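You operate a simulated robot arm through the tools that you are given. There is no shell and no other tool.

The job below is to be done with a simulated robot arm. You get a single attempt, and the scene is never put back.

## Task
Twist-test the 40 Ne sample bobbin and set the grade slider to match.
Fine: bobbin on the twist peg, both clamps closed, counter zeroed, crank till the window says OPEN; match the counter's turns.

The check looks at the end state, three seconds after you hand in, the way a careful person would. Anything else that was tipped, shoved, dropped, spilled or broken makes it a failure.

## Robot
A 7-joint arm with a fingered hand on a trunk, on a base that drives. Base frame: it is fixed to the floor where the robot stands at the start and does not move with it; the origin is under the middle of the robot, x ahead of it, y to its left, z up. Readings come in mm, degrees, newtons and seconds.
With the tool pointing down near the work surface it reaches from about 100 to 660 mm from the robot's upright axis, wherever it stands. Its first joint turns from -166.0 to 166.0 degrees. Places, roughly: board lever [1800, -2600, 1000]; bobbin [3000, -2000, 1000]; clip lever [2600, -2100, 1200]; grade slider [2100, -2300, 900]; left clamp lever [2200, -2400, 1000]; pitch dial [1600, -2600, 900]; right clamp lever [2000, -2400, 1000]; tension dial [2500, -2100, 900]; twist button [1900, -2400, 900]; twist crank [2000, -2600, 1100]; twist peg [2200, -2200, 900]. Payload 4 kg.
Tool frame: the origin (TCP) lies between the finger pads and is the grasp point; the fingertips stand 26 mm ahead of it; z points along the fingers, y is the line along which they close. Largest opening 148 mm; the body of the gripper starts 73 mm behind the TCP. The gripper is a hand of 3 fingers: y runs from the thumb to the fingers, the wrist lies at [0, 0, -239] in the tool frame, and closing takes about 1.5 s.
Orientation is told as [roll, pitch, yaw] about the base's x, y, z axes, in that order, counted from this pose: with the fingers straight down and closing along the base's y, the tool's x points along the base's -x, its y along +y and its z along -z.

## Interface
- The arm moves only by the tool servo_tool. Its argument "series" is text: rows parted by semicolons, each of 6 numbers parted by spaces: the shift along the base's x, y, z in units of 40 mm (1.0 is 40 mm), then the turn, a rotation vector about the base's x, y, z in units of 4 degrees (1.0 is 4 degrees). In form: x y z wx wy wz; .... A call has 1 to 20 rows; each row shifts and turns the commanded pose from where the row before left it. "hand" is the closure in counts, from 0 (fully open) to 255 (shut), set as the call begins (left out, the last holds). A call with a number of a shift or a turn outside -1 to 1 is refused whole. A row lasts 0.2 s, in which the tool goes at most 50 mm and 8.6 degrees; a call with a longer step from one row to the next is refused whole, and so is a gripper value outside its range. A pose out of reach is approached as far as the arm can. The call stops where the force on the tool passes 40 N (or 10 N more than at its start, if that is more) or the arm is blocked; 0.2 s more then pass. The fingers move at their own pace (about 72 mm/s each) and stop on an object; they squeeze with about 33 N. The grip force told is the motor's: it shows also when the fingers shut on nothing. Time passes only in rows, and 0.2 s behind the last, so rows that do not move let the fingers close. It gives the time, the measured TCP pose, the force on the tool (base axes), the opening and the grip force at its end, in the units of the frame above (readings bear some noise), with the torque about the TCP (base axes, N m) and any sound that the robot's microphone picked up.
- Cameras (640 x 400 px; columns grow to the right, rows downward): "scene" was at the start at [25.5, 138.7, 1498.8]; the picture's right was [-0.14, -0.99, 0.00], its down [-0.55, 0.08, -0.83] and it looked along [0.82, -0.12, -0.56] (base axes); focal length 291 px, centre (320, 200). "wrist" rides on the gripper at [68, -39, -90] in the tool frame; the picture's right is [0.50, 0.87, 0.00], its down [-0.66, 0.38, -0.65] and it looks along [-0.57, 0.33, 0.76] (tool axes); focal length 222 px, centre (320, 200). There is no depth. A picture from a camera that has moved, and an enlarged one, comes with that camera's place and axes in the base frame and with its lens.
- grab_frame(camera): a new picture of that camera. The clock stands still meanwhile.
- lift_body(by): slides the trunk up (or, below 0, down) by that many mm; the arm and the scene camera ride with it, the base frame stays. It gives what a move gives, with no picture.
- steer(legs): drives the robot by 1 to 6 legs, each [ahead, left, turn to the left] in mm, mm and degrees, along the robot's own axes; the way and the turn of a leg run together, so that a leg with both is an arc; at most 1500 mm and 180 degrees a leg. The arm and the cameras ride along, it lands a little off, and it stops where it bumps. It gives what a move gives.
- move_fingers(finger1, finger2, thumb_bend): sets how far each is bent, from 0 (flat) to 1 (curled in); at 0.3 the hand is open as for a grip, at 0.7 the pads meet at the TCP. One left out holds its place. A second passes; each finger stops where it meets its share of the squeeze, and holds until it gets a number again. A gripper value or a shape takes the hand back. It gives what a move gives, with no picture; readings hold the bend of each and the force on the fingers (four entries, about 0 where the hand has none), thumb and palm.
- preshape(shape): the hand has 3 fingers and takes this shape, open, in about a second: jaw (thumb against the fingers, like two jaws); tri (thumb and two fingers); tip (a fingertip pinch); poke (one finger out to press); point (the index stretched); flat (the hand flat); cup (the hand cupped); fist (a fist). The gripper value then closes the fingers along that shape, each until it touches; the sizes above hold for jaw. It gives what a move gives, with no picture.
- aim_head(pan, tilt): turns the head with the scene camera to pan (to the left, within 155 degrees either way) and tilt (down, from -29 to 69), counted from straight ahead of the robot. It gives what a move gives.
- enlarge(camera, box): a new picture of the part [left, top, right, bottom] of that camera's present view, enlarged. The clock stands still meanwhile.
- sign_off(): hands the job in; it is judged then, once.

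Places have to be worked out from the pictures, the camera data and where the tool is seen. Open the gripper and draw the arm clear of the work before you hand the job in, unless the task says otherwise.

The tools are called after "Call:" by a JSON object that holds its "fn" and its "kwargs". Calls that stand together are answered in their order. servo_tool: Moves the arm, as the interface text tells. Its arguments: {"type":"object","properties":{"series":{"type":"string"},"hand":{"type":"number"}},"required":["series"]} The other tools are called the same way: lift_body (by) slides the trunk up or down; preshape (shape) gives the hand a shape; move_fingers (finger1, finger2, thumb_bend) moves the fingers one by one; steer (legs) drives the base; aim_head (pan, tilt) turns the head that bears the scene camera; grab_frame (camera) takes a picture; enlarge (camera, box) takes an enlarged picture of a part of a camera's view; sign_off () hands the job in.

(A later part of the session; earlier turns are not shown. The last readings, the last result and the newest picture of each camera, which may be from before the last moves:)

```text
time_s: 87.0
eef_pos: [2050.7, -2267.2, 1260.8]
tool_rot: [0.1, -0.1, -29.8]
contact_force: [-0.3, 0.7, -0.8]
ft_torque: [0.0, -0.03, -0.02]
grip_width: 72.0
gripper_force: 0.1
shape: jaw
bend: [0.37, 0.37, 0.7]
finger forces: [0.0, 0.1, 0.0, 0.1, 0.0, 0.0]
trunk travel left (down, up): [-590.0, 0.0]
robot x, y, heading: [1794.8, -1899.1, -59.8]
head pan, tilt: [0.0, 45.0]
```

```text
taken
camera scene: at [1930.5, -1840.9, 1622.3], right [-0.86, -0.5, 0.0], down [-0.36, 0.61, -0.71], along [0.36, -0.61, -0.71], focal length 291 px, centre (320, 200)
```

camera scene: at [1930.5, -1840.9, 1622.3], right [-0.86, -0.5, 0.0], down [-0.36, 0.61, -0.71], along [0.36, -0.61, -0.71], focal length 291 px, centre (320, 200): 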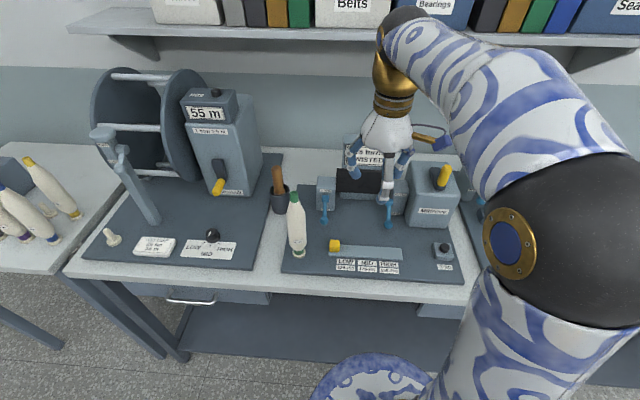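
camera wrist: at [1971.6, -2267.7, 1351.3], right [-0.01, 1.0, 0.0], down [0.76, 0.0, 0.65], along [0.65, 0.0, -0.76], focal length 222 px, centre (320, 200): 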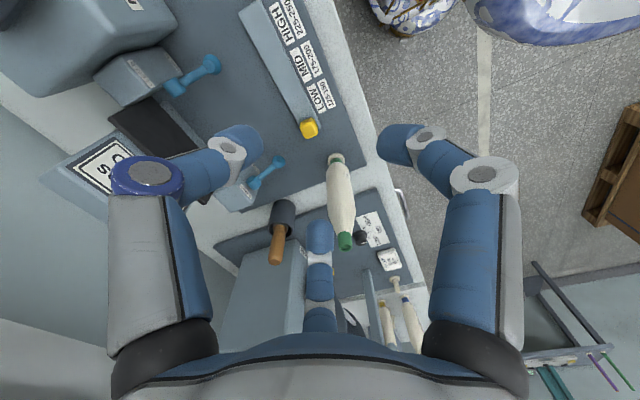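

Good views. I'll enlarge the levers in both cameras to triangulate the balls and hubs.

Call:
{"fn": "enlarge", "kwargs": {"camera": "wrist", "box": [215, 140, 311, 200]}}

Call:
{"fn": "enlarge", "kwargs": {"camera": "wrist", "box": [120, 40, 248, 120]}}

Call:
{"fn": "enlarge", "kwargs": {"camera": "scene", "box": [280, 165, 376, 225]}}

Call:
{"fn": "enlarge", "kwargs": {"camera": "scene", "box": [360, 165, 488, 270]}}

```text
6.67 times, centred on (263, 170) of wrist
camera zoom: at [1971.6, -2267.6, 1351.2], right [0.0, 1.0, 0.0], down [0.76, 0.0, 0.65], along [0.65, 0.0, -0.76], focal length 1481 px, centre (700, 400)
```

zoom: 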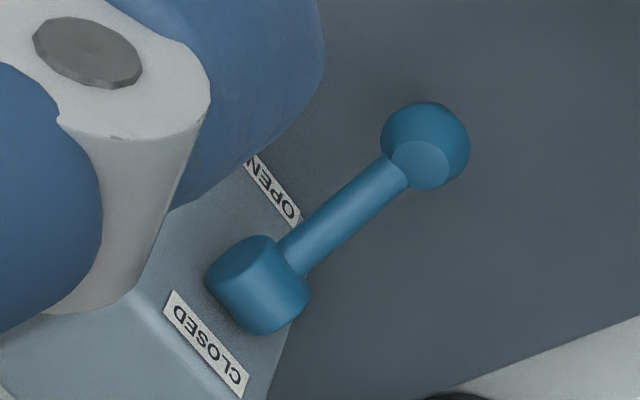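

```text
5.00 times, centred on (184, 80) of wrist
camera zoom: at [1971.6, -2267.6, 1351.2], right [0.0, 1.0, 0.0], down [0.76, 0.0, 0.65], along [0.65, 0.0, -0.76], focal length 1111 px, centre (1000, 800)
```

zoom: 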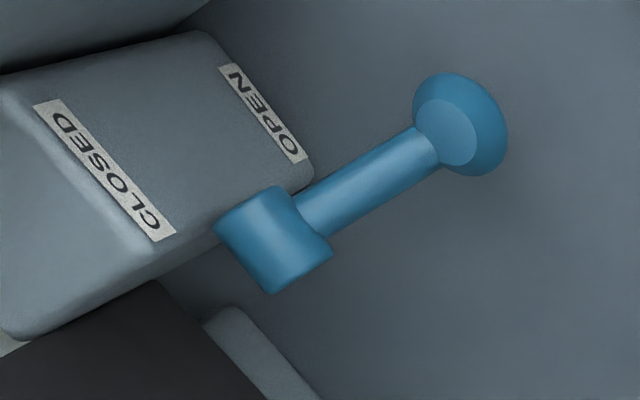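

```text
6.67 times, centred on (328, 195) of scene
camera zoom: at [1930.5, -1840.9, 1622.3], right [-0.86, -0.5, 0.0], down [-0.36, 0.61, -0.71], along [0.36, -0.61, -0.71], focal length 1940 px, centre (267, 233)
```

zoom: 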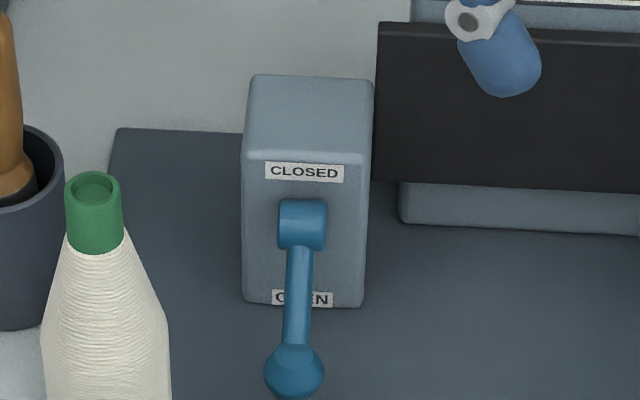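

```text
3.81 times, centred on (424, 218) of scene
camera zoom: at [1930.5, -1840.9, 1622.3], right [-0.86, -0.5, 0.0], down [-0.36, 0.61, -0.71], along [0.36, -0.61, -0.71], focal length 1108 px, centre (-76, 133)
```

zoom: 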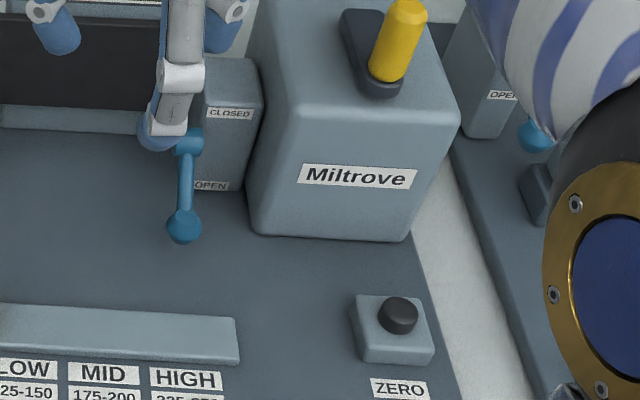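

Triangulated: left ball at [2211,-2350,954], left hub [2233,-2397,996] (arm 67 mm, hanging ~39° down), and block face at about 15 mm behind the hub. I move above the left ball and lower to z≈1060 first for a check.

Call:
{"fn": "servo_tool", "kwargs": {"series": "0.803 -0.415 0 0 0 0; 0.803 -0.415 0 0 0 0; 0.803 -0.415 0 0 0 0; 0.803 -0.415 0 0 0 0; 0.803 -0.415 0 0 0 0; 0 0 -0.9 0 0 0; 0 0 -0.9 0 0 0; 0 0 -0.9 0 0 0; 0 0 -0.9 0 0 0; 0 0 -0.9 0 0 0; 0 0 0 0 0 0", "hand": 115}}

Call:
{"fn": "grab_frame", "kwargs": {"camera": "wrist"}}

Call:
{"fn": "enlarge", "kwargs": {"camera": "scene", "box": [260, 120, 420, 220]}}

```text
time_s: 89.4
eef_pos: [2209.6, -2352.0, 1078.0]
tool_rot: [0.0, 0.0, -29.7]
contact_force: [-0.7, 0.8, -0.6]
ft_torque: [0.0, 0.04, 0.01]
grip_width: 80.6
gripper_force: 0.1
shape: jaw
bend: [0.34, 0.34, 0.7]
finger forces: [0.0, 0.0, 0.0, 0.0, 0.0, 0.0]
trunk travel left (down, up): [-590.0, 0.0]
robot x, y, heading: [1787.7, -1896.6, -59.8]
head pan, tilt: [0.0, 45.0]
```

```text
taken
camera wrist: at [2129.9, -2351.2, 1168.3], right [0.0, 1.0, 0.0], down [0.76, 0.0, 0.65], along [0.65, 0.0, -0.76], focal length 222 px, centre (320, 200)
```

wrist: 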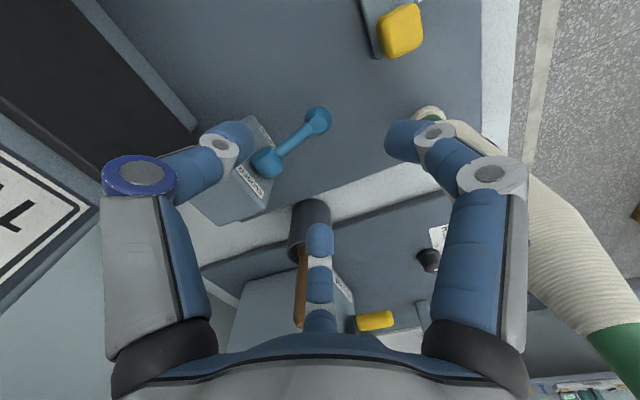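

```text
4.00 times, centred on (340, 170) of scene
camera zoom: at [1930.5, -1841.0, 1622.3], right [-0.86, -0.5, 0.0], down [-0.36, 0.61, -0.71], along [0.36, -0.61, -0.71], focal length 1164 px, centre (240, 320)
```

zoom: 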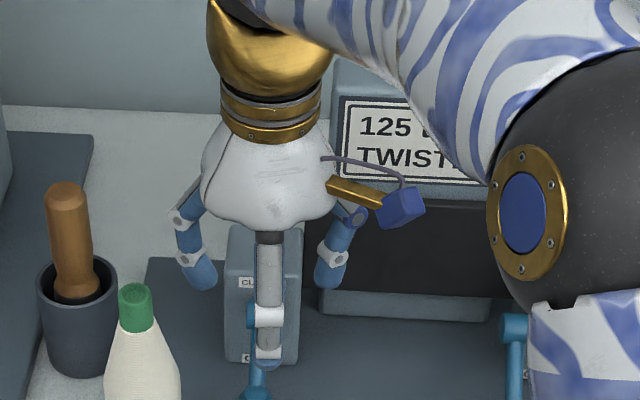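

The ball sits right below the grasp point within ~4 mm. Correct (+3,-3) and descend to z≈970.

Call:
{"fn": "servo_tool", "kwargs": {"series": "0.075 -0.075 -0.5 0 0 0; 0 0 -0.6 0 0 0; 0 0 -0.6 0 0 0; 0 0 -0.5 0 0 0; 0 0 -0.5 0 0 0; 0 0 0 0 0 0"}}

Call:
{"fn": "grab_frame", "kwargs": {"camera": "wrist"}}

Call:
{"fn": "enlarge", "kwargs": {"camera": "scene", "box": [260, 140, 420, 240]}}

```text
time_s: 90.8
eef_pos: [2213.9, -2353.0, 974.3]
tool_rot: [0.0, 0.0, -29.7]
contact_force: [-0.1, -0.3, 0.1]
ft_torque: [-0.01, 0.0, 0.0]
grip_width: 80.5
gripper_force: 0.1
shape: jaw
bend: [0.34, 0.34, 0.7]
finger forces: [0.0, 0.0, 0.0, 0.0, 0.0, 0.0]
trunk travel left (down, up): [-590.0, 0.0]
robot x, y, heading: [1791.5, -1898.7, -59.8]
head pan, tilt: [0.0, 45.0]
```

```text
taken
camera wrist: at [2134.6, -2353.4, 1063.7], right [0.0, 1.0, 0.0], down [0.76, 0.0, 0.65], along [0.65, 0.0, -0.76], focal length 222 px, centre (320, 200)
```

wrist: 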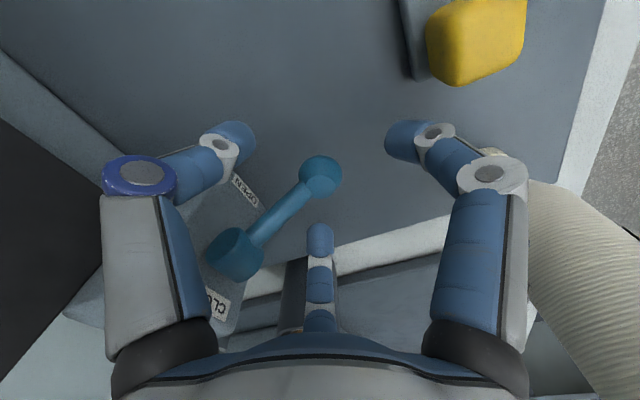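

```text
4.00 times, centred on (340, 190) of scene
camera zoom: at [1930.6, -1841.0, 1622.3], right [-0.86, -0.5, 0.0], down [-0.36, 0.61, -0.71], along [0.36, -0.61, -0.71], focal length 1164 px, centre (240, 240)
```

zoom: 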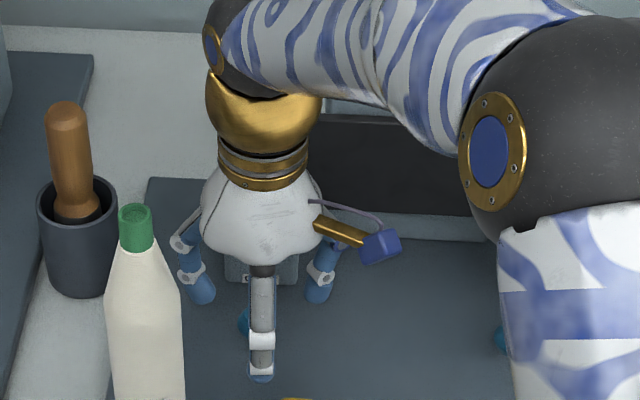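

Ball is centred in the tripod. Close the hand gently on it.

Call:
{"fn": "servo_tool", "kwargs": {"series": "0 0 0 0 0 0; 0 0 0 0 0 0; 0 0 0 0 0 0; 0 0 0 0 0 0; 0 0 0 0 0 0; 0 0 0 0 0 0; 0 0 0 0 0 0; 0 0 0 0 0 0", "hand": 255}}

Call:
{"fn": "grab_frame", "kwargs": {"camera": "wrist"}}

Call:
{"fn": "aim_head", "kwargs": {"pan": -25, "tilt": 45}}

Call:
{"fn": "grab_frame", "kwargs": {"camera": "scene"}}

```text
time_s: 92.6
eef_pos: [2215.0, -2353.8, 975.3]
tool_rot: [0.0, -0.1, -29.7]
contact_force: [0.0, -0.4, 4.2]
ft_torque: [-0.03, -0.06, 0.01]
grip_width: 18.0
gripper_force: 33.2
shape: jaw
bend: [0.74, 0.75, 0.7]
finger forces: [24.4, 27.0, 0.0, 0.0, 26.7, 0.1]
trunk travel left (down, up): [-590.0, 0.0]
robot x, y, heading: [1788.2, -1899.7, -60.0]
head pan, tilt: [0.0, 45.0]
```

```text
taken
camera wrist: at [2134.4, -2353.4, 1064.3], right [0.0, 1.0, 0.0], down [0.76, 0.0, 0.65], along [0.65, 0.0, -0.76], focal length 222 px, centre (320, 200)
```

wrist: 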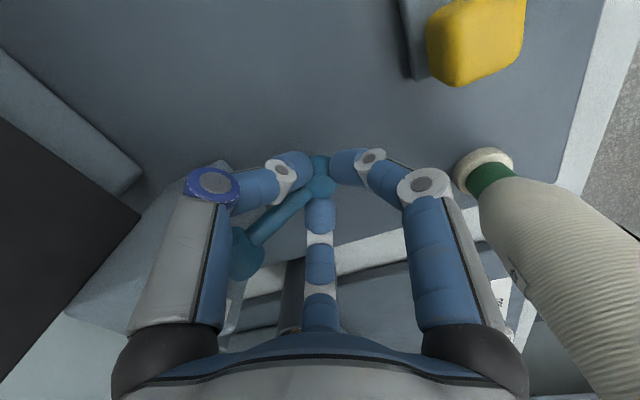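

```text
time_s: 93.5
eef_pos: [2213.5, -2353.6, 974.0]
tool_rot: [0.0, 0.0, -29.7]
contact_force: [0.5, -1.4, 5.7]
ft_torque: [-0.06, -0.04, -0.01]
grip_width: 18.2
gripper_force: 33.1
shape: jaw
bend: [0.74, 0.75, 0.7]
finger forces: [24.4, 27.4, 0.1, 0.0, 27.3, 0.0]
trunk travel left (down, up): [-590.0, 0.0]
robot x, y, heading: [1792.9, -1901.1, -60.1]
head pan, tilt: [-25.0, 45.0]
```

```text
taken
camera scene: at [1896.6, -1851.5, 1622.3], right [-1.0, -0.09, 0.0], down [-0.06, 0.7, -0.71], along [0.07, -0.7, -0.71], focal length 291 px, centre (320, 200)
```

scene: 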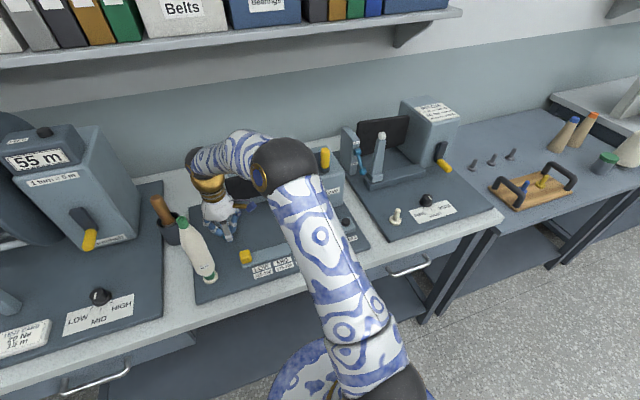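

The fingers seem to hold the upper part of the ball (slight upward push). I'll reopen, go 8 mm lower, and close again.

Call:
{"fn": "servo_tool", "kwargs": {"series": "0 0 0 0 0 0; 0 0 0 0 0 0; 0 0 0 0 0 0; 0 0 -0.1 0 0 0; 0 0 -0.1 0 0 0; 0 0 0 0 0 0", "hand": 150}}

Call:
{"fn": "servo_tool", "kwargs": {"series": "0 0 0 0 0 0; 0 0 0 0 0 0; 0 0 0 0 0 0; 0 0 0 0 0 0; 0 0 0 0 0 0; 0 0 0 0 0 0; 0 0 0 0 0 0", "hand": 255}}

Call:
{"fn": "grab_frame", "kwargs": {"camera": "wrist"}}

```text
time_s: 94.9
eef_pos: [2214.1, -2353.2, 966.1]
tool_rot: [0.0, 0.0, -29.8]
contact_force: [-0.4, 1.1, 0.2]
ft_torque: [0.0, 0.0, 0.0]
grip_width: 60.6
gripper_force: 0.0
shape: jaw
bend: [0.77, 0.77, 0.7]
finger forces: [0.1, 0.0, 0.0, 0.0, 0.1, 0.1]
trunk travel left (down, up): [-590.0, 0.0]
robot x, y, heading: [1793.4, -1899.7, -59.9]
head pan, tilt: [-25.0, 45.0]
```

```text
time_s: 96.5
eef_pos: [2212.9, -2354.0, 964.4]
tool_rot: [0.1, 0.0, -29.7]
contact_force: [-2.5, 2.0, -2.3]
ft_torque: [0.02, 0.06, -0.04]
grip_width: 22.6
gripper_force: 32.4
shape: jaw
bend: [0.75, 0.76, 0.7]
finger forces: [28.8, 29.2, 0.0, 0.0, 29.5, 0.0]
trunk travel left (down, up): [-590.0, 0.0]
robot x, y, heading: [1792.0, -1895.3, -59.6]
head pan, tilt: [-25.0, 45.0]
```

```text
taken
camera wrist: at [2134.4, -2354.1, 1055.6], right [0.0, 1.0, 0.0], down [0.76, 0.0, 0.65], along [0.65, 0.0, -0.76], focal length 222 px, centre (320, 200)
```

wrist: 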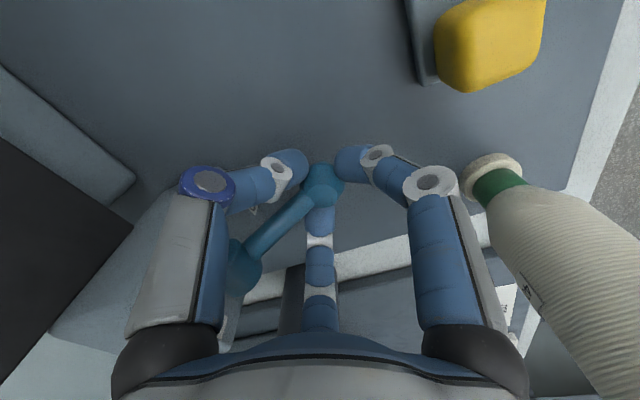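

Better grip now. I'll swing the lever up along its arc, first 39° to horizontal.

Call:
{"fn": "servo_tool", "kwargs": {"series": "-0.05 0.088 0.16 0 0 0; -0.05 0.088 0.16 0 0 0; -0.032 0.055 0.18 0 0 0; -0.032 0.055 0.18 0 0 0; -0.01 0.018 0.19 0 0 0; -0.01 0.018 0.19 0 0 0; 0 0 0 0 0 0"}}

Call:
{"fn": "grab_frame", "kwargs": {"camera": "wrist"}}

```text
time_s: 98.1
eef_pos: [2206.5, -2340.1, 1007.4]
tool_rot: [0.1, 0.0, -29.6]
contact_force: [-5.9, 5.8, -6.3]
ft_torque: [0.41, 0.27, 0.01]
grip_width: 20.7
gripper_force: 33.2
shape: jaw
bend: [0.76, 0.75, 0.7]
finger forces: [36.0, 21.9, 0.0, 0.0, 21.1, 0.0]
trunk travel left (down, up): [-590.0, 0.0]
robot x, y, heading: [1791.5, -1899.7, -59.8]
head pan, tilt: [-25.0, 45.0]
```

```text
taken
camera wrist: at [2127.9, -2340.2, 1097.8], right [0.0, 1.0, 0.0], down [0.76, 0.0, 0.65], along [0.65, 0.0, -0.76], focal length 222 px, centre (320, 200)
```

wrist: 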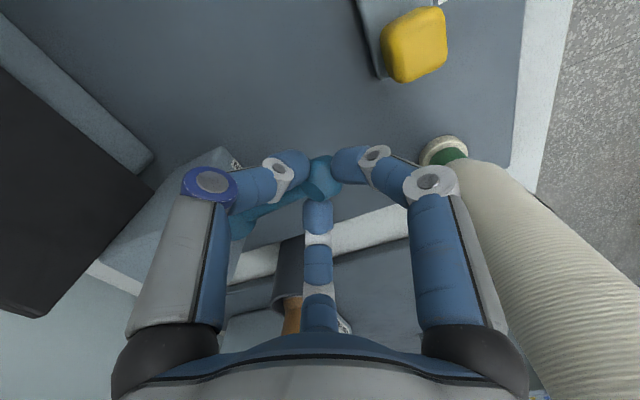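

The lever follows with small forces. Continue the arc to about +39°.

Call:
{"fn": "servo_tool", "kwargs": {"series": "-0.01 0.017 0.19 0 0 0; 0.01 -0.018 0.19 0 0 0; 0.032 -0.055 0.18 0 0 0; 0.032 -0.055 0.18 0 0 0; 0.05 -0.088 0.16 0 0 0; 0.05 -0.088 0.16 0 0 0; 0 0 0 0 0 0"}}

Call:
{"fn": "grab_frame", "kwargs": {"camera": "wrist"}}

Call:
{"fn": "aim_head", "kwargs": {"pan": 35, "tilt": 45}}

Call:
{"fn": "enlarge", "kwargs": {"camera": "scene", "box": [360, 120, 560, 245]}}

```text
time_s: 99.7
eef_pos: [2212.9, -2353.2, 1050.0]
tool_rot: [0.1, 0.1, -29.7]
contact_force: [-0.2, -0.5, 0.4]
ft_torque: [0.01, -0.01, 0.0]
grip_width: 17.8
gripper_force: 33.2
shape: jaw
bend: [0.77, 0.78, 0.74]
finger forces: [0.0, 0.1, 0.1, 0.0, 0.0, 0.0]
trunk travel left (down, up): [-590.0, 0.0]
robot x, y, heading: [1796.0, -1899.4, -59.9]
head pan, tilt: [-25.0, 45.0]
```

```text
taken
camera wrist: at [2133.5, -2352.3, 1139.5], right [-0.01, 1.0, 0.0], down [0.76, 0.0, 0.65], along [0.65, 0.0, -0.76], focal length 222 px, centre (320, 200)
```

wrist: 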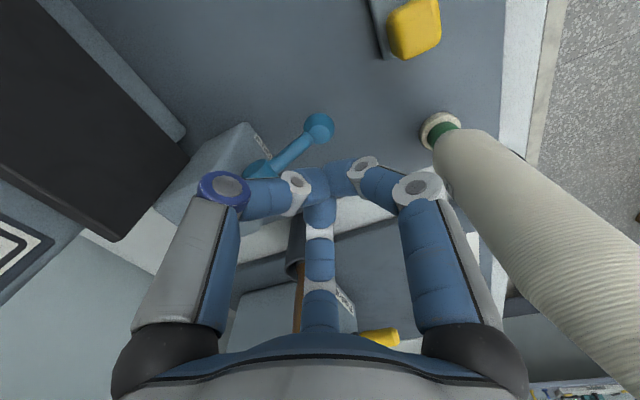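

```text
time_s: 101.0
eef_pos: [2213.3, -2352.4, 1049.2]
tool_rot: [-0.1, 0.1, -29.6]
contact_force: [-0.5, 0.3, 0.4]
ft_torque: [-0.01, -0.01, 0.01]
grip_width: 17.5
gripper_force: 32.6
shape: jaw
bend: [0.77, 0.78, 0.74]
finger forces: [0.0, 0.0, 0.0, 0.0, 0.0, 0.0]
trunk travel left (down, up): [-590.0, 0.0]
robot x, y, heading: [1788.0, -1899.9, -59.8]
head pan, tilt: [35.0, 45.0]
```

```text
3.20 times, centred on (460, 182) of scene
camera zoom: at [1963.5, -1804.9, 1622.2], right [-0.42, -0.91, 0.0], down [-0.64, 0.3, -0.71], along [0.64, -0.3, -0.71], focal length 931 px, centre (-128, 256)
```

zoom: 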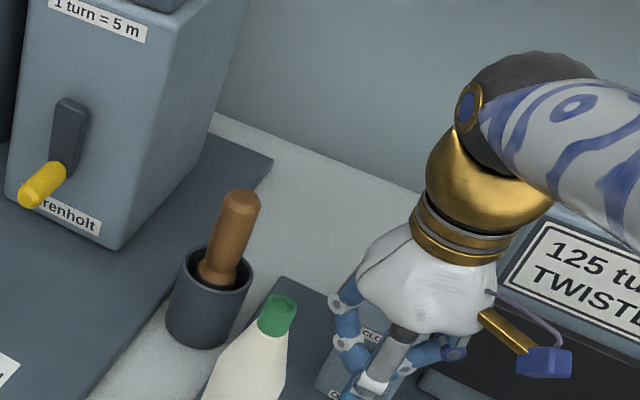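

The grip slipped off past horizontal and the lever dropped back to OPEN (it is bistable). New plan: put thumb and the one rear finger under the lever arm and lift it, leaving the third finger open. I'll rise and test the individual fingers first.

Call:
{"fn": "servo_tool", "kwargs": {"series": "0 0 1 0 0 0; 0 0 1 0 0 0; 0 0 0 0 0 0", "hand": 100}}

Call:
{"fn": "move_fingers", "kwargs": {"finger1": 0.2, "finger2": 0.7, "thumb_bend": 0.7}}

Call:
{"fn": "grab_frame", "kwargs": {"camera": "wrist"}}

```text
time_s: 101.8
eef_pos: [2211.7, -2352.9, 1129.5]
tool_rot: [0.1, 0.0, -29.7]
contact_force: [0.0, 0.3, 0.3]
ft_torque: [0.0, 0.01, -0.02]
grip_width: 89.3
gripper_force: 0.1
shape: jaw
bend: [0.32, 0.32, 0.7]
finger forces: [0.0, 0.0, 0.0, 0.0, 0.0, 0.1]
trunk travel left (down, up): [-590.0, 0.0]
robot x, y, heading: [1793.0, -1898.3, -59.9]
head pan, tilt: [35.0, 45.0]
```

```text
time_s: 102.8
eef_pos: [2211.2, -2353.2, 1129.3]
tool_rot: [0.0, 0.0, -29.8]
contact_force: [0.4, -0.3, -0.1]
ft_torque: [-0.03, 0.01, 0.02]
grip_width: 83.0
gripper_force: 0.1
shape: fingers
bend: [0.2, 0.69, 0.7]
finger forces: [0.0, 0.1, 0.0, 0.0, 0.0, 0.1]
trunk travel left (down, up): [-590.0, 0.0]
robot x, y, heading: [1794.3, -1900.9, -59.7]
head pan, tilt: [35.0, 45.0]
```

```text
taken
camera wrist: at [2132.9, -2353.5, 1218.7], right [0.0, 1.0, 0.0], down [0.76, 0.0, 0.65], along [0.65, 0.0, -0.76], focal length 222 px, centre (320, 200)
```

wrist: 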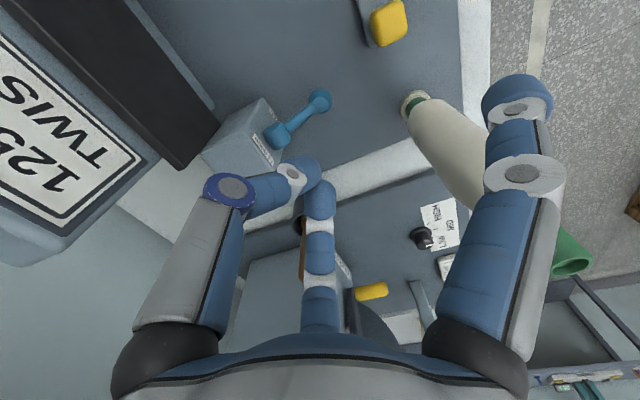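

Finger1 is the one toward the robot, finger2 and thumb flank the block side: exactly as needed. I'll open thumb and finger2, move over the arm's middle [2221.5,-2371], and lower to z≈995 for a check.

Call:
{"fn": "move_fingers", "kwargs": {"finger1": 0.4, "finger2": 0.3, "thumb_bend": 0.3}}

Call:
{"fn": "servo_tool", "kwargs": {"series": "0.25 -0.45 0 0 0 0; 0 0 -0.8 0 0 0; 0 0 -0.8 0 0 0; 0 0 -0.8 0 0 0; 0 0 -0.6 0 0 0; 0 0 -0.3 0 0 0; 0 0 0 0 0 0"}}

Call:
{"fn": "grab_frame", "kwargs": {"camera": "wrist"}}

```text
time_s: 103.8
eef_pos: [2211.5, -2352.5, 1129.7]
tool_rot: [0.0, 0.0, -29.8]
contact_force: [-0.5, 0.8, -0.6]
ft_torque: [-0.01, 0.02, 0.0]
grip_width: 111.6
gripper_force: 0.0
shape: fingers
bend: [0.4, 0.3, 0.3]
finger forces: [0.0, 0.0, 0.0, 0.0, 0.0, 0.1]
trunk travel left (down, up): [-590.0, 0.0]
robot x, y, heading: [1798.6, -1898.5, -59.4]
head pan, tilt: [35.0, 45.0]
```

```text
time_s: 105.4
eef_pos: [2223.6, -2368.9, 998.4]
tool_rot: [0.0, 0.0, -29.6]
contact_force: [-0.3, -0.7, 0.0]
ft_torque: [0.0, 0.01, -0.01]
grip_width: 111.9
gripper_force: 0.0
shape: fingers
bend: [0.4, 0.3, 0.3]
finger forces: [0.0, 0.0, 0.0, 0.0, 0.1, 0.1]
trunk travel left (down, up): [-590.0, 0.0]
robot x, y, heading: [1793.6, -1897.2, -59.8]
head pan, tilt: [35.0, 45.0]
```

```text
taken
camera wrist: at [2145.2, -2369.7, 1088.6], right [-0.01, 1.0, 0.0], down [0.76, 0.0, 0.65], along [0.65, 0.0, -0.76], focal length 222 px, centre (320, 200)
```

wrist: 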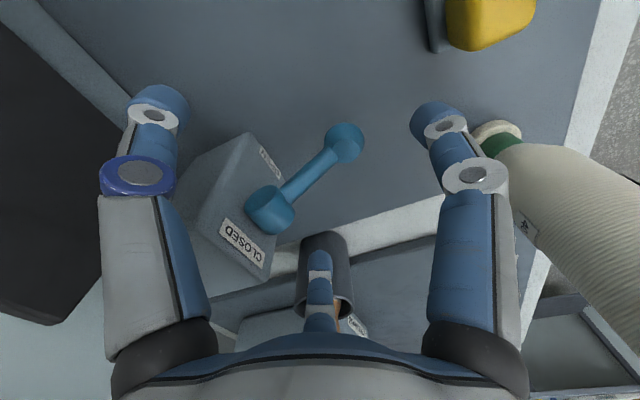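

Positions look as planned: the arm's middle is under the TCP. Lower to z≈965 and close thumb and finger2 beneath the arm.

Call:
{"fn": "servo_tool", "kwargs": {"series": "-0.03 -0.03 -0.4 0 0 0; 0 0 -0.4 0 0 0; 0 0 0 0 0 0"}}

Call:
{"fn": "move_fingers", "kwargs": {"finger2": 0.7, "thumb_bend": 0.7}}

Call:
{"fn": "grab_frame", "kwargs": {"camera": "wrist"}}

```text
time_s: 106.2
eef_pos: [2223.0, -2371.2, 965.8]
tool_rot: [0.0, 0.0, -29.8]
contact_force: [-0.4, -0.6, -0.2]
ft_torque: [0.05, 0.03, 0.03]
grip_width: 111.6
gripper_force: 0.2
shape: fingers
bend: [0.4, 0.3, 0.3]
finger forces: [0.0, 0.0, 0.1, 0.0, 0.0, 0.1]
trunk travel left (down, up): [-590.0, 0.0]
robot x, y, heading: [1789.6, -1897.6, -59.7]
head pan, tilt: [35.0, 45.0]
```

```text
time_s: 107.2
eef_pos: [2223.9, -2370.9, 965.7]
tool_rot: [0.0, 0.0, -29.7]
contact_force: [-0.6, -0.4, 0.8]
ft_torque: [-0.01, 0.01, -0.01]
grip_width: 53.5
gripper_force: 0.1
shape: fingers
bend: [0.4, 0.69, 0.7]
finger forces: [0.0, 0.1, 0.0, 0.0, 0.1, 0.1]
trunk travel left (down, up): [-590.0, 0.0]
robot x, y, heading: [1791.0, -1898.3, -59.8]
head pan, tilt: [35.0, 45.0]
```

```text
taken
camera wrist: at [2144.5, -2371.3, 1056.3], right [0.0, 1.0, 0.0], down [0.76, 0.0, 0.65], along [0.65, 0.0, -0.76], focal length 222 px, centre (320, 200)
```

wrist: 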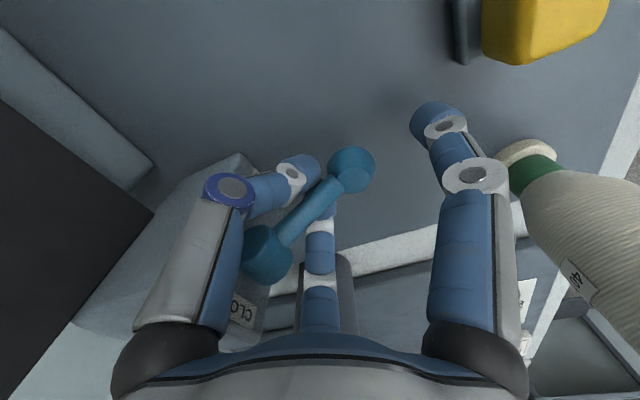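

The arm lies over both finger tips. Lift straight up in small steps.

Call:
{"fn": "servo_tool", "kwargs": {"series": "0 0 0.2 0 0 0; 0 0 0.2 0 0 0; 0 0 0.2 0 0 0; 0 0 0.2 0 0 0; 0 0 0 0 0 0"}}

Call:
{"fn": "grab_frame", "kwargs": {"camera": "wrist"}}

```text
time_s: 108.4
eef_pos: [2222.4, -2369.5, 999.5]
tool_rot: [0.0, 0.0, -29.7]
contact_force: [-0.9, 2.2, -2.1]
ft_torque: [0.01, 0.03, -0.02]
grip_width: 53.7
gripper_force: 1.5
shape: fingers
bend: [0.4, 0.68, 0.7]
finger forces: [0.0, 1.9, 0.0, 0.0, 1.6, 0.0]
trunk travel left (down, up): [-590.0, 0.0]
robot x, y, heading: [1792.7, -1899.4, -59.8]
head pan, tilt: [35.0, 45.0]
```

```text
taken
camera wrist: at [2144.3, -2371.1, 1089.4], right [0.0, 1.0, 0.0], down [0.76, 0.0, 0.65], along [0.65, 0.0, -0.76], focal length 222 px, centre (320, 200)
```

wrist: 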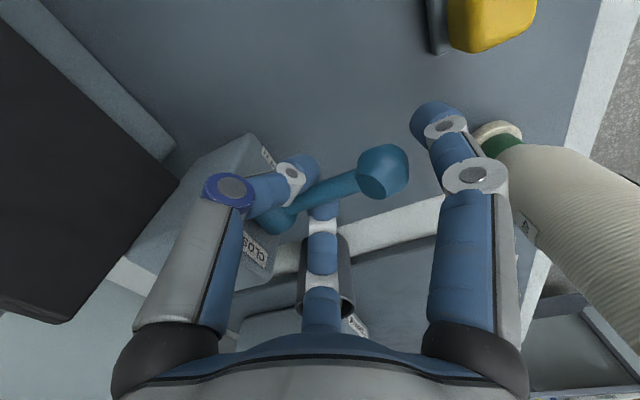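

The lever is rising to horizontal with only ~2 N. Continue lifting.

Call:
{"fn": "servo_tool", "kwargs": {"series": "0 0 0.2 0 0 0; 0 0 0.2 0 0 0; 0 0 0.2 0 0 0; 0 0 0 0 0 0"}}

Call:
{"fn": "grab_frame", "kwargs": {"camera": "wrist"}}

```text
time_s: 109.4
eef_pos: [2223.1, -2370.3, 1022.0]
tool_rot: [0.0, 0.1, -29.7]
contact_force: [0.2, 1.5, -6.1]
ft_torque: [0.03, 0.04, -0.02]
grip_width: 53.9
gripper_force: 2.0
shape: fingers
bend: [0.4, 0.68, 0.7]
finger forces: [0.0, 3.8, 0.0, 0.0, 1.1, 0.0]
trunk travel left (down, up): [-590.0, 0.0]
robot x, y, heading: [1789.9, -1900.2, -59.5]
head pan, tilt: [35.0, 45.0]
```

```text
taken
camera wrist: at [2143.2, -2371.8, 1112.0], right [0.0, 1.0, 0.0], down [0.76, 0.0, 0.65], along [0.65, 0.0, -0.76], focal length 222 px, centre (320, 200)
```

wrist: 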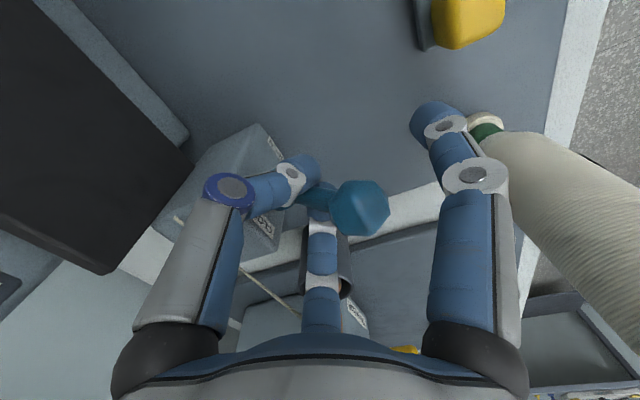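

The lever is above horizontal and a yarn line has appeared. Lift a bit more to reach the CLOSED stop.

Call:
{"fn": "servo_tool", "kwargs": {"series": "0 0 0.15 0 0 0; 0 0 0.15 0 0 0; 0 0 0 0 0 0"}}

Call:
{"fn": "grab_frame", "kwargs": {"camera": "wrist"}}

Call:
{"fn": "aim_head", "kwargs": {"pan": 10, "tilt": 45}}

Call:
{"fn": "grab_frame", "kwargs": {"camera": "scene"}}

```text
time_s: 110.2
eef_pos: [2222.6, -2371.1, 1035.1]
tool_rot: [0.1, -0.1, -29.7]
contact_force: [1.1, 1.3, -4.7]
ft_torque: [0.03, 0.01, 0.02]
grip_width: 55.7
gripper_force: 3.1
shape: fingers
bend: [0.4, 0.66, 0.68]
finger forces: [0.0, 4.0, 0.1, 0.0, 2.5, 0.0]
trunk travel left (down, up): [-590.0, 0.0]
robot x, y, heading: [1790.2, -1896.4, -59.8]
head pan, tilt: [35.0, 45.0]
```

```text
taken
camera wrist: at [2144.1, -2372.3, 1125.0], right [0.0, 1.0, 0.0], down [0.76, 0.0, 0.65], along [0.65, 0.0, -0.76], focal length 222 px, centre (320, 200)
```

wrist: 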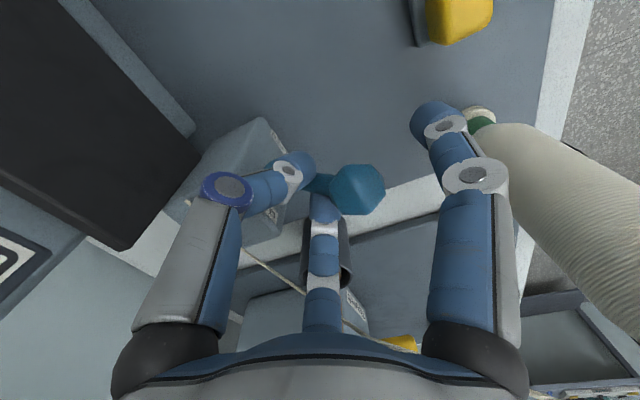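

```text
time_s: 111.1
eef_pos: [2223.0, -2371.7, 1034.8]
tool_rot: [0.0, 0.0, -29.7]
contact_force: [0.6, 1.1, -3.2]
ft_torque: [0.05, -0.02, 0.02]
grip_width: 55.6
gripper_force: 3.6
shape: fingers
bend: [0.4, 0.66, 0.68]
finger forces: [0.0, 4.3, 0.0, 0.0, 2.6, 0.0]
trunk travel left (down, up): [-590.0, 0.0]
robot x, y, heading: [1792.6, -1903.4, -59.7]
head pan, tilt: [10.0, 45.0]
```

```text
taken
camera scene: at [1942.6, -1832.8, 1622.2], right [-0.76, -0.65, 0.0], down [-0.46, 0.54, -0.71], along [0.46, -0.54, -0.71], focal length 291 px, centre (320, 200)
```

scene: 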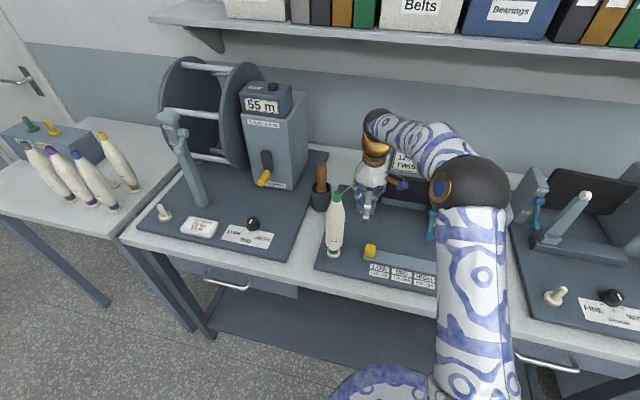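

The lever no longer rises and the fingers start to spread, so it is at its stop. I'll open thumb and finger2 and rise to see whether it stays.

Call:
{"fn": "move_fingers", "kwargs": {"finger2": 0.3, "thumb_bend": 0.3}}

Call:
{"fn": "grab_frame", "kwargs": {"camera": "wrist"}}

```text
time_s: 112.1
eef_pos: [2223.8, -2372.4, 1034.2]
tool_rot: [0.0, 0.0, -29.8]
contact_force: [0.1, -0.3, 0.6]
ft_torque: [0.0, 0.01, -0.03]
grip_width: 111.5
gripper_force: 0.0
shape: fingers
bend: [0.4, 0.3, 0.3]
finger forces: [0.1, 0.0, 0.1, 0.0, 0.1, 0.0]
trunk travel left (down, up): [-590.0, 0.0]
robot x, y, heading: [1792.6, -1902.0, -59.7]
head pan, tilt: [10.0, 45.0]
```

```text
taken
camera wrist: at [2143.6, -2372.2, 1124.8], right [0.0, 1.0, 0.0], down [0.76, 0.0, 0.65], along [0.65, 0.0, -0.76], focal length 222 px, centre (320, 200)
```

wrist: 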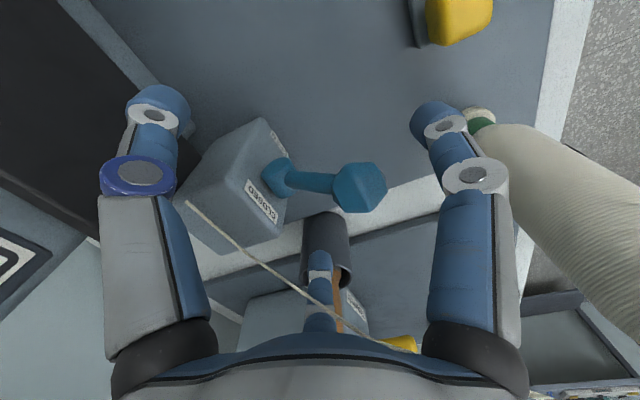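

The left lever stays at +38° — CLOSED. For the right lever the thumb side is obstructed by the Miltrove box, so I'll try folding the thumb fully and use finger2 alone as a hook. First rise and test that hand shape.

Call:
{"fn": "servo_tool", "kwargs": {"series": "0 0 0.7 0 0 0; 0 0 1 0 0 0; 0 0 1 0 0 0; 0 0 1 0 0 0; 0 0 1 0 0 0; 0 0 0 0 0 0"}}

Call:
{"fn": "move_fingers", "kwargs": {"finger1": 0.4, "finger2": 0.7, "thumb_bend": 1.0}}

Call:
{"fn": "grab_frame", "kwargs": {"camera": "wrist"}}

Call:
{"fn": "grab_frame", "kwargs": {"camera": "scene"}}

Call:
{"fn": "enlarge", "kwargs": {"camera": "scene", "box": [300, 100, 440, 280]}}

```text
time_s: 113.5
eef_pos: [2226.5, -2375.6, 1221.6]
tool_rot: [-0.1, 0.1, -29.6]
contact_force: [-0.6, 0.4, -0.2]
ft_torque: [0.03, 0.01, 0.01]
grip_width: 111.4
gripper_force: 0.0
shape: fingers
bend: [0.4, 0.3, 0.3]
finger forces: [0.1, 0.1, 0.0, 0.0, 0.0, 0.0]
trunk travel left (down, up): [-590.0, 0.0]
robot x, y, heading: [1792.1, -1898.9, -59.8]
head pan, tilt: [10.0, 45.0]
```

```text
time_s: 114.5
eef_pos: [2227.3, -2377.4, 1221.7]
tool_rot: [0.0, -0.1, -29.7]
contact_force: [-0.2, -0.1, -0.5]
ft_torque: [-0.01, -0.03, 0.0]
grip_width: 59.3
gripper_force: 0.1
shape: fingers
bend: [0.4, 0.7, 1.0]
finger forces: [0.0, 0.0, 0.0, 0.0, 0.0, 0.0]
trunk travel left (down, up): [-590.0, 0.0]
robot x, y, heading: [1795.1, -1895.5, -60.1]
head pan, tilt: [10.0, 45.0]
```

```text
taken
camera wrist: at [2148.2, -2376.4, 1310.9], right [-0.01, 1.0, 0.0], down [0.76, 0.0, 0.65], along [0.65, 0.0, -0.76], focal length 222 px, centre (320, 200)
```

wrist: 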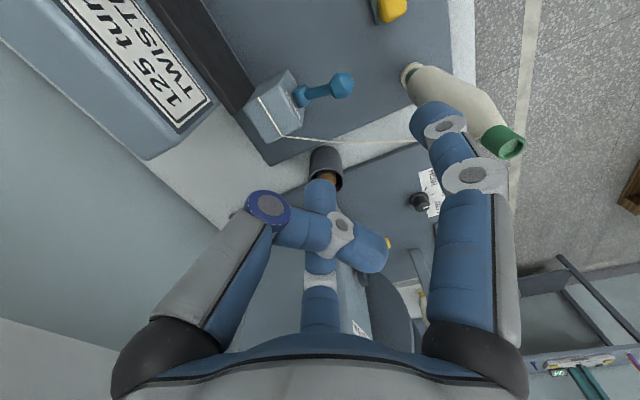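

```text
taken
camera scene: at [1942.2, -1832.8, 1622.2], right [-0.76, -0.65, 0.0], down [-0.46, 0.54, -0.71], along [0.46, -0.54, -0.71], focal length 291 px, centre (320, 200)
```

scene: 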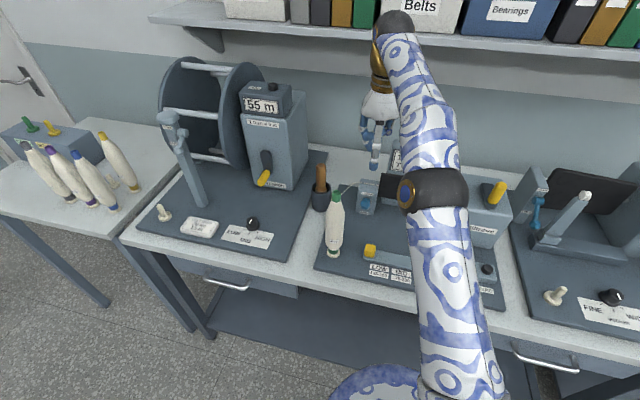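

```text
2.22 times, centred on (370, 190) of scene
camera zoom: at [1942.2, -1832.8, 1622.2], right [-0.76, -0.65, 0.0], down [-0.46, 0.54, -0.71], along [0.46, -0.54, -0.71], focal length 647 px, centre (209, 222)
```

zoom: 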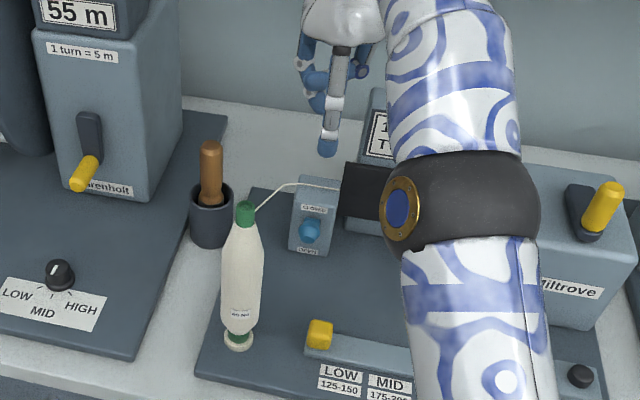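

The left clamp shows yarn running to it. Folded thumb tucks up well. I'll rotate yaw by -15° and move above the right lever at z≈1220 to localise it with the wrist camera.

Call:
{"fn": "servo_tool", "kwargs": {"series": "-0.86 -0.2 0 0 0 -0.94; -0.86 -0.3 0 0 0 -0.94; -0.86 -0.6 0 0 0 -0.94; -0.86 -0.6 0 0 0 -0.94; -0.86 -0.55 0 0 0 0; 0 0 0 0 0 0"}}

Call:
{"fn": "grab_frame", "kwargs": {"camera": "wrist"}}

Call:
{"fn": "aim_head", "kwargs": {"pan": 35, "tilt": 45}}

Call:
{"fn": "grab_frame", "kwargs": {"camera": "scene"}}

```text
time_s: 115.9
eef_pos: [2050.6, -2462.7, 1219.8]
tool_rot: [-0.1, 0.0, -44.8]
contact_force: [-1.0, 0.3, 1.1]
ft_torque: [-0.01, -0.02, -0.02]
grip_width: 59.2
gripper_force: 0.0
shape: fingers
bend: [0.4, 0.7, 1.0]
finger forces: [0.0, 0.1, 0.0, 0.0, 0.1, 0.1]
trunk travel left (down, up): [-590.0, 0.0]
robot x, y, heading: [1792.4, -1898.2, -59.8]
head pan, tilt: [10.0, 45.0]
```

```text
taken
camera wrist: at [1973.3, -2442.6, 1310.9], right [0.25, 0.97, 0.0], down [0.73, -0.19, 0.65], along [0.63, -0.17, -0.76], focal length 222 px, centre (320, 200)
```

wrist: 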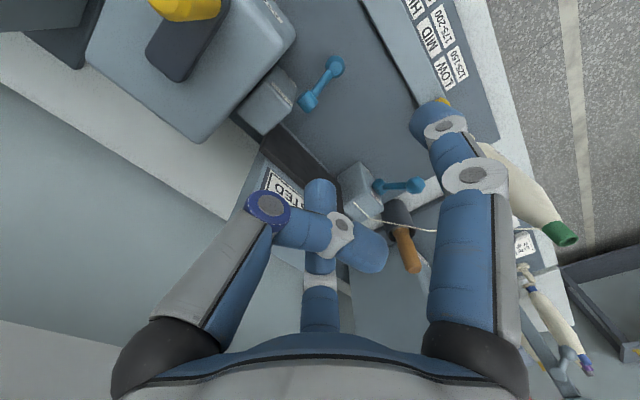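

```text
time_s: 116.8
eef_pos: [2049.5, -2463.1, 1219.9]
tool_rot: [0.0, 0.0, -44.8]
contact_force: [-0.7, 0.0, 0.1]
ft_torque: [0.01, -0.01, -0.02]
grip_width: 59.3
gripper_force: 0.1
shape: fingers
bend: [0.4, 0.7, 1.0]
finger forces: [0.0, 0.0, 0.0, 0.0, 0.0, 0.1]
trunk travel left (down, up): [-590.0, 0.0]
robot x, y, heading: [1791.0, -1899.6, -59.8]
head pan, tilt: [35.0, 45.0]
```

```text
taken
camera scene: at [1963.4, -1804.9, 1622.3], right [-0.42, -0.91, 0.0], down [-0.64, 0.3, -0.71], along [0.64, -0.3, -0.71], focal length 291 px, centre (320, 200)
```

scene: 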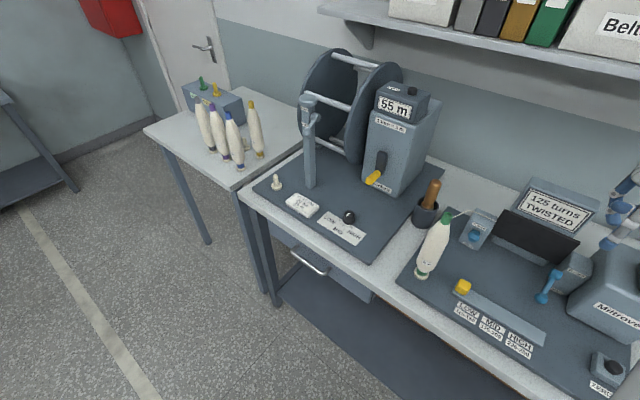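

Both cameras see the right lever now; enlarging.

Call:
{"fn": "enlarge", "kwargs": {"camera": "scene", "box": [500, 230, 620, 320]}}

Call:
{"fn": "enlarge", "kwargs": {"camera": "wrist", "box": [220, 30, 380, 140]}}

Call:
{"fn": "enlarge", "kwargs": {"camera": "wrist", "box": [80, 0, 320, 150]}}

```text
4.44 times, centred on (560, 275) of scene
camera zoom: at [1963.4, -1804.9, 1622.3], right [-0.42, -0.91, 0.0], down [-0.64, 0.3, -0.71], along [0.64, -0.3, -0.71], focal length 1293 px, centre (-747, -133)
```

zoom: 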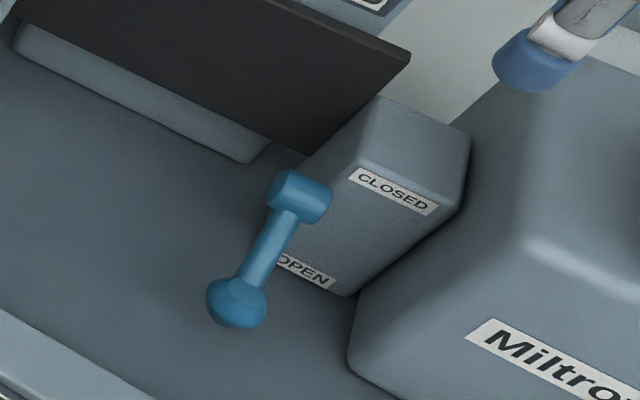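

```text
3.64 times, centred on (300, 85) of wrist
camera zoom: at [1973.6, -2442.6, 1310.8], right [0.25, 0.97, 0.0], down [0.73, -0.19, 0.65], along [0.63, -0.17, -0.76], focal length 808 px, centre (393, 618)
```

zoom: 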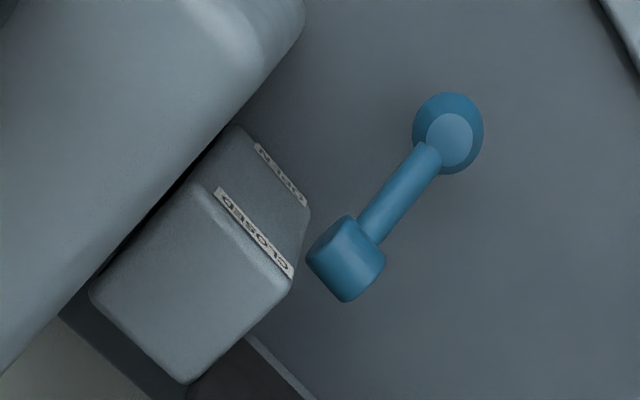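

```text
2.67 times, centred on (200, 75) of wrist
camera zoom: at [1973.6, -2442.6, 1310.8], right [0.25, 0.97, 0.0], down [0.73, -0.19, 0.65], along [0.63, -0.17, -0.76], focal length 592 px, centre (640, 533)
```

zoom: 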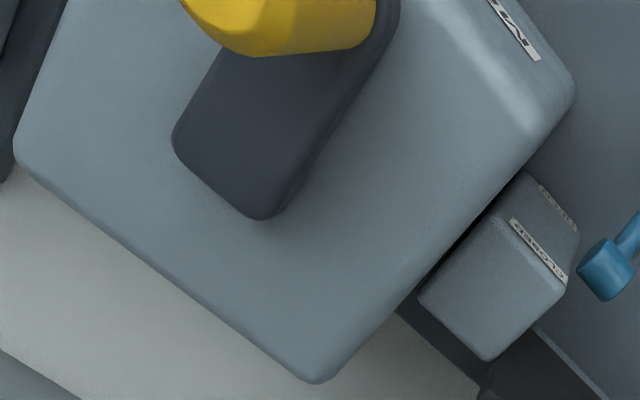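

Right lever: hub [2062,-2484,994], ball [2039,-2437,955]; Miltrove box left face at L≈483, about 60 mm to its right. I'll set finger2 half open, move over the arm's middle (slightly left), and lower to z≈1015 for a check.

Call:
{"fn": "move_fingers", "kwargs": {"finger1": 0.4, "finger2": 0.4}}

Call:
{"fn": "servo_tool", "kwargs": {"series": "0.12 0.27 -0.5 0 0 0; 0 0 -0.8 0 0 0; 0 0 -0.8 0 0 0; 0 0 -0.8 0 0 0; 0 0 -0.8 0 0 0; 0 0 -0.7 0 0 0; 0 0 -0.6 0 0 0; 0 0 0 0 0 0"}}

Call:
{"fn": "grab_frame", "kwargs": {"camera": "wrist"}}

Call:
{"fn": "enlarge", "kwargs": {"camera": "scene", "box": [440, 180, 640, 340]}}

```text
time_s: 117.8
eef_pos: [2050.7, -2462.6, 1222.1]
tool_rot: [0.0, 0.1, -44.9]
contact_force: [0.0, -0.1, -0.2]
ft_torque: [0.0, 0.02, -0.01]
grip_width: 59.3
gripper_force: 0.1
shape: fingers
bend: [0.4, 0.4, 1.0]
finger forces: [0.0, 0.0, 0.1, 0.1, 0.0, 0.0]
trunk travel left (down, up): [-590.0, 0.0]
robot x, y, heading: [1789.1, -1901.8, -59.9]
head pan, tilt: [35.0, 45.0]
```

```text
time_s: 119.6
eef_pos: [2057.4, -2451.4, 1021.2]
tool_rot: [0.0, 0.0, -44.7]
contact_force: [0.3, 0.2, -0.5]
ft_torque: [0.0, 0.01, -0.03]
grip_width: 59.4
gripper_force: 0.1
shape: fingers
bend: [0.4, 0.4, 1.0]
finger forces: [0.0, 0.0, 0.0, 0.0, 0.0, 0.0]
trunk travel left (down, up): [-590.0, 0.0]
robot x, y, heading: [1793.4, -1897.1, -59.7]
head pan, tilt: [35.0, 45.0]
```

```text
taken
camera wrist: at [1981.5, -2430.9, 1111.8], right [0.25, 0.97, 0.0], down [0.73, -0.19, 0.65], along [0.63, -0.17, -0.76], focal length 222 px, centre (320, 200)
```

wrist: 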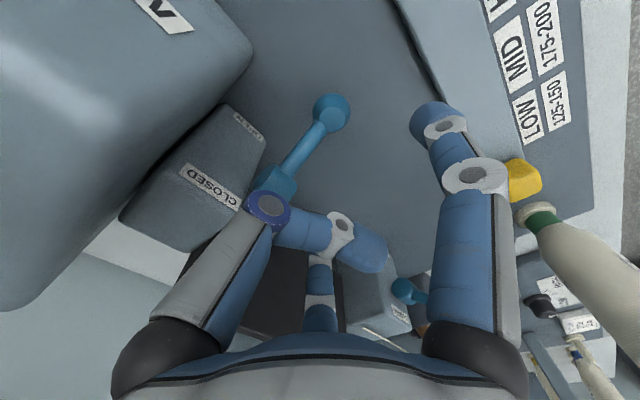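

```text
2.50 times, centred on (540, 260) of scene
camera zoom: at [1963.4, -1804.8, 1622.3], right [-0.42, -0.91, 0.0], down [-0.64, 0.3, -0.71], along [0.64, -0.3, -0.71], focal length 727 px, centre (-230, 50)
```

zoom: 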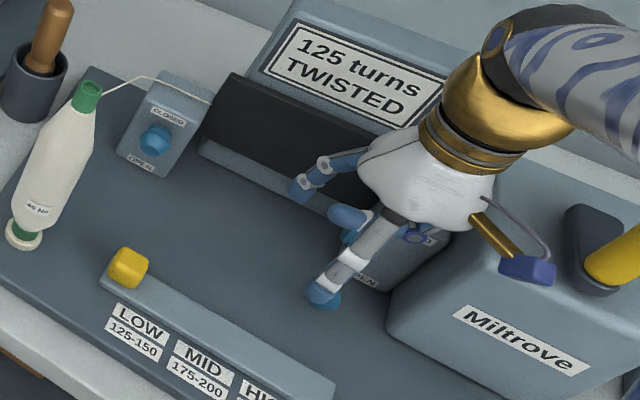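

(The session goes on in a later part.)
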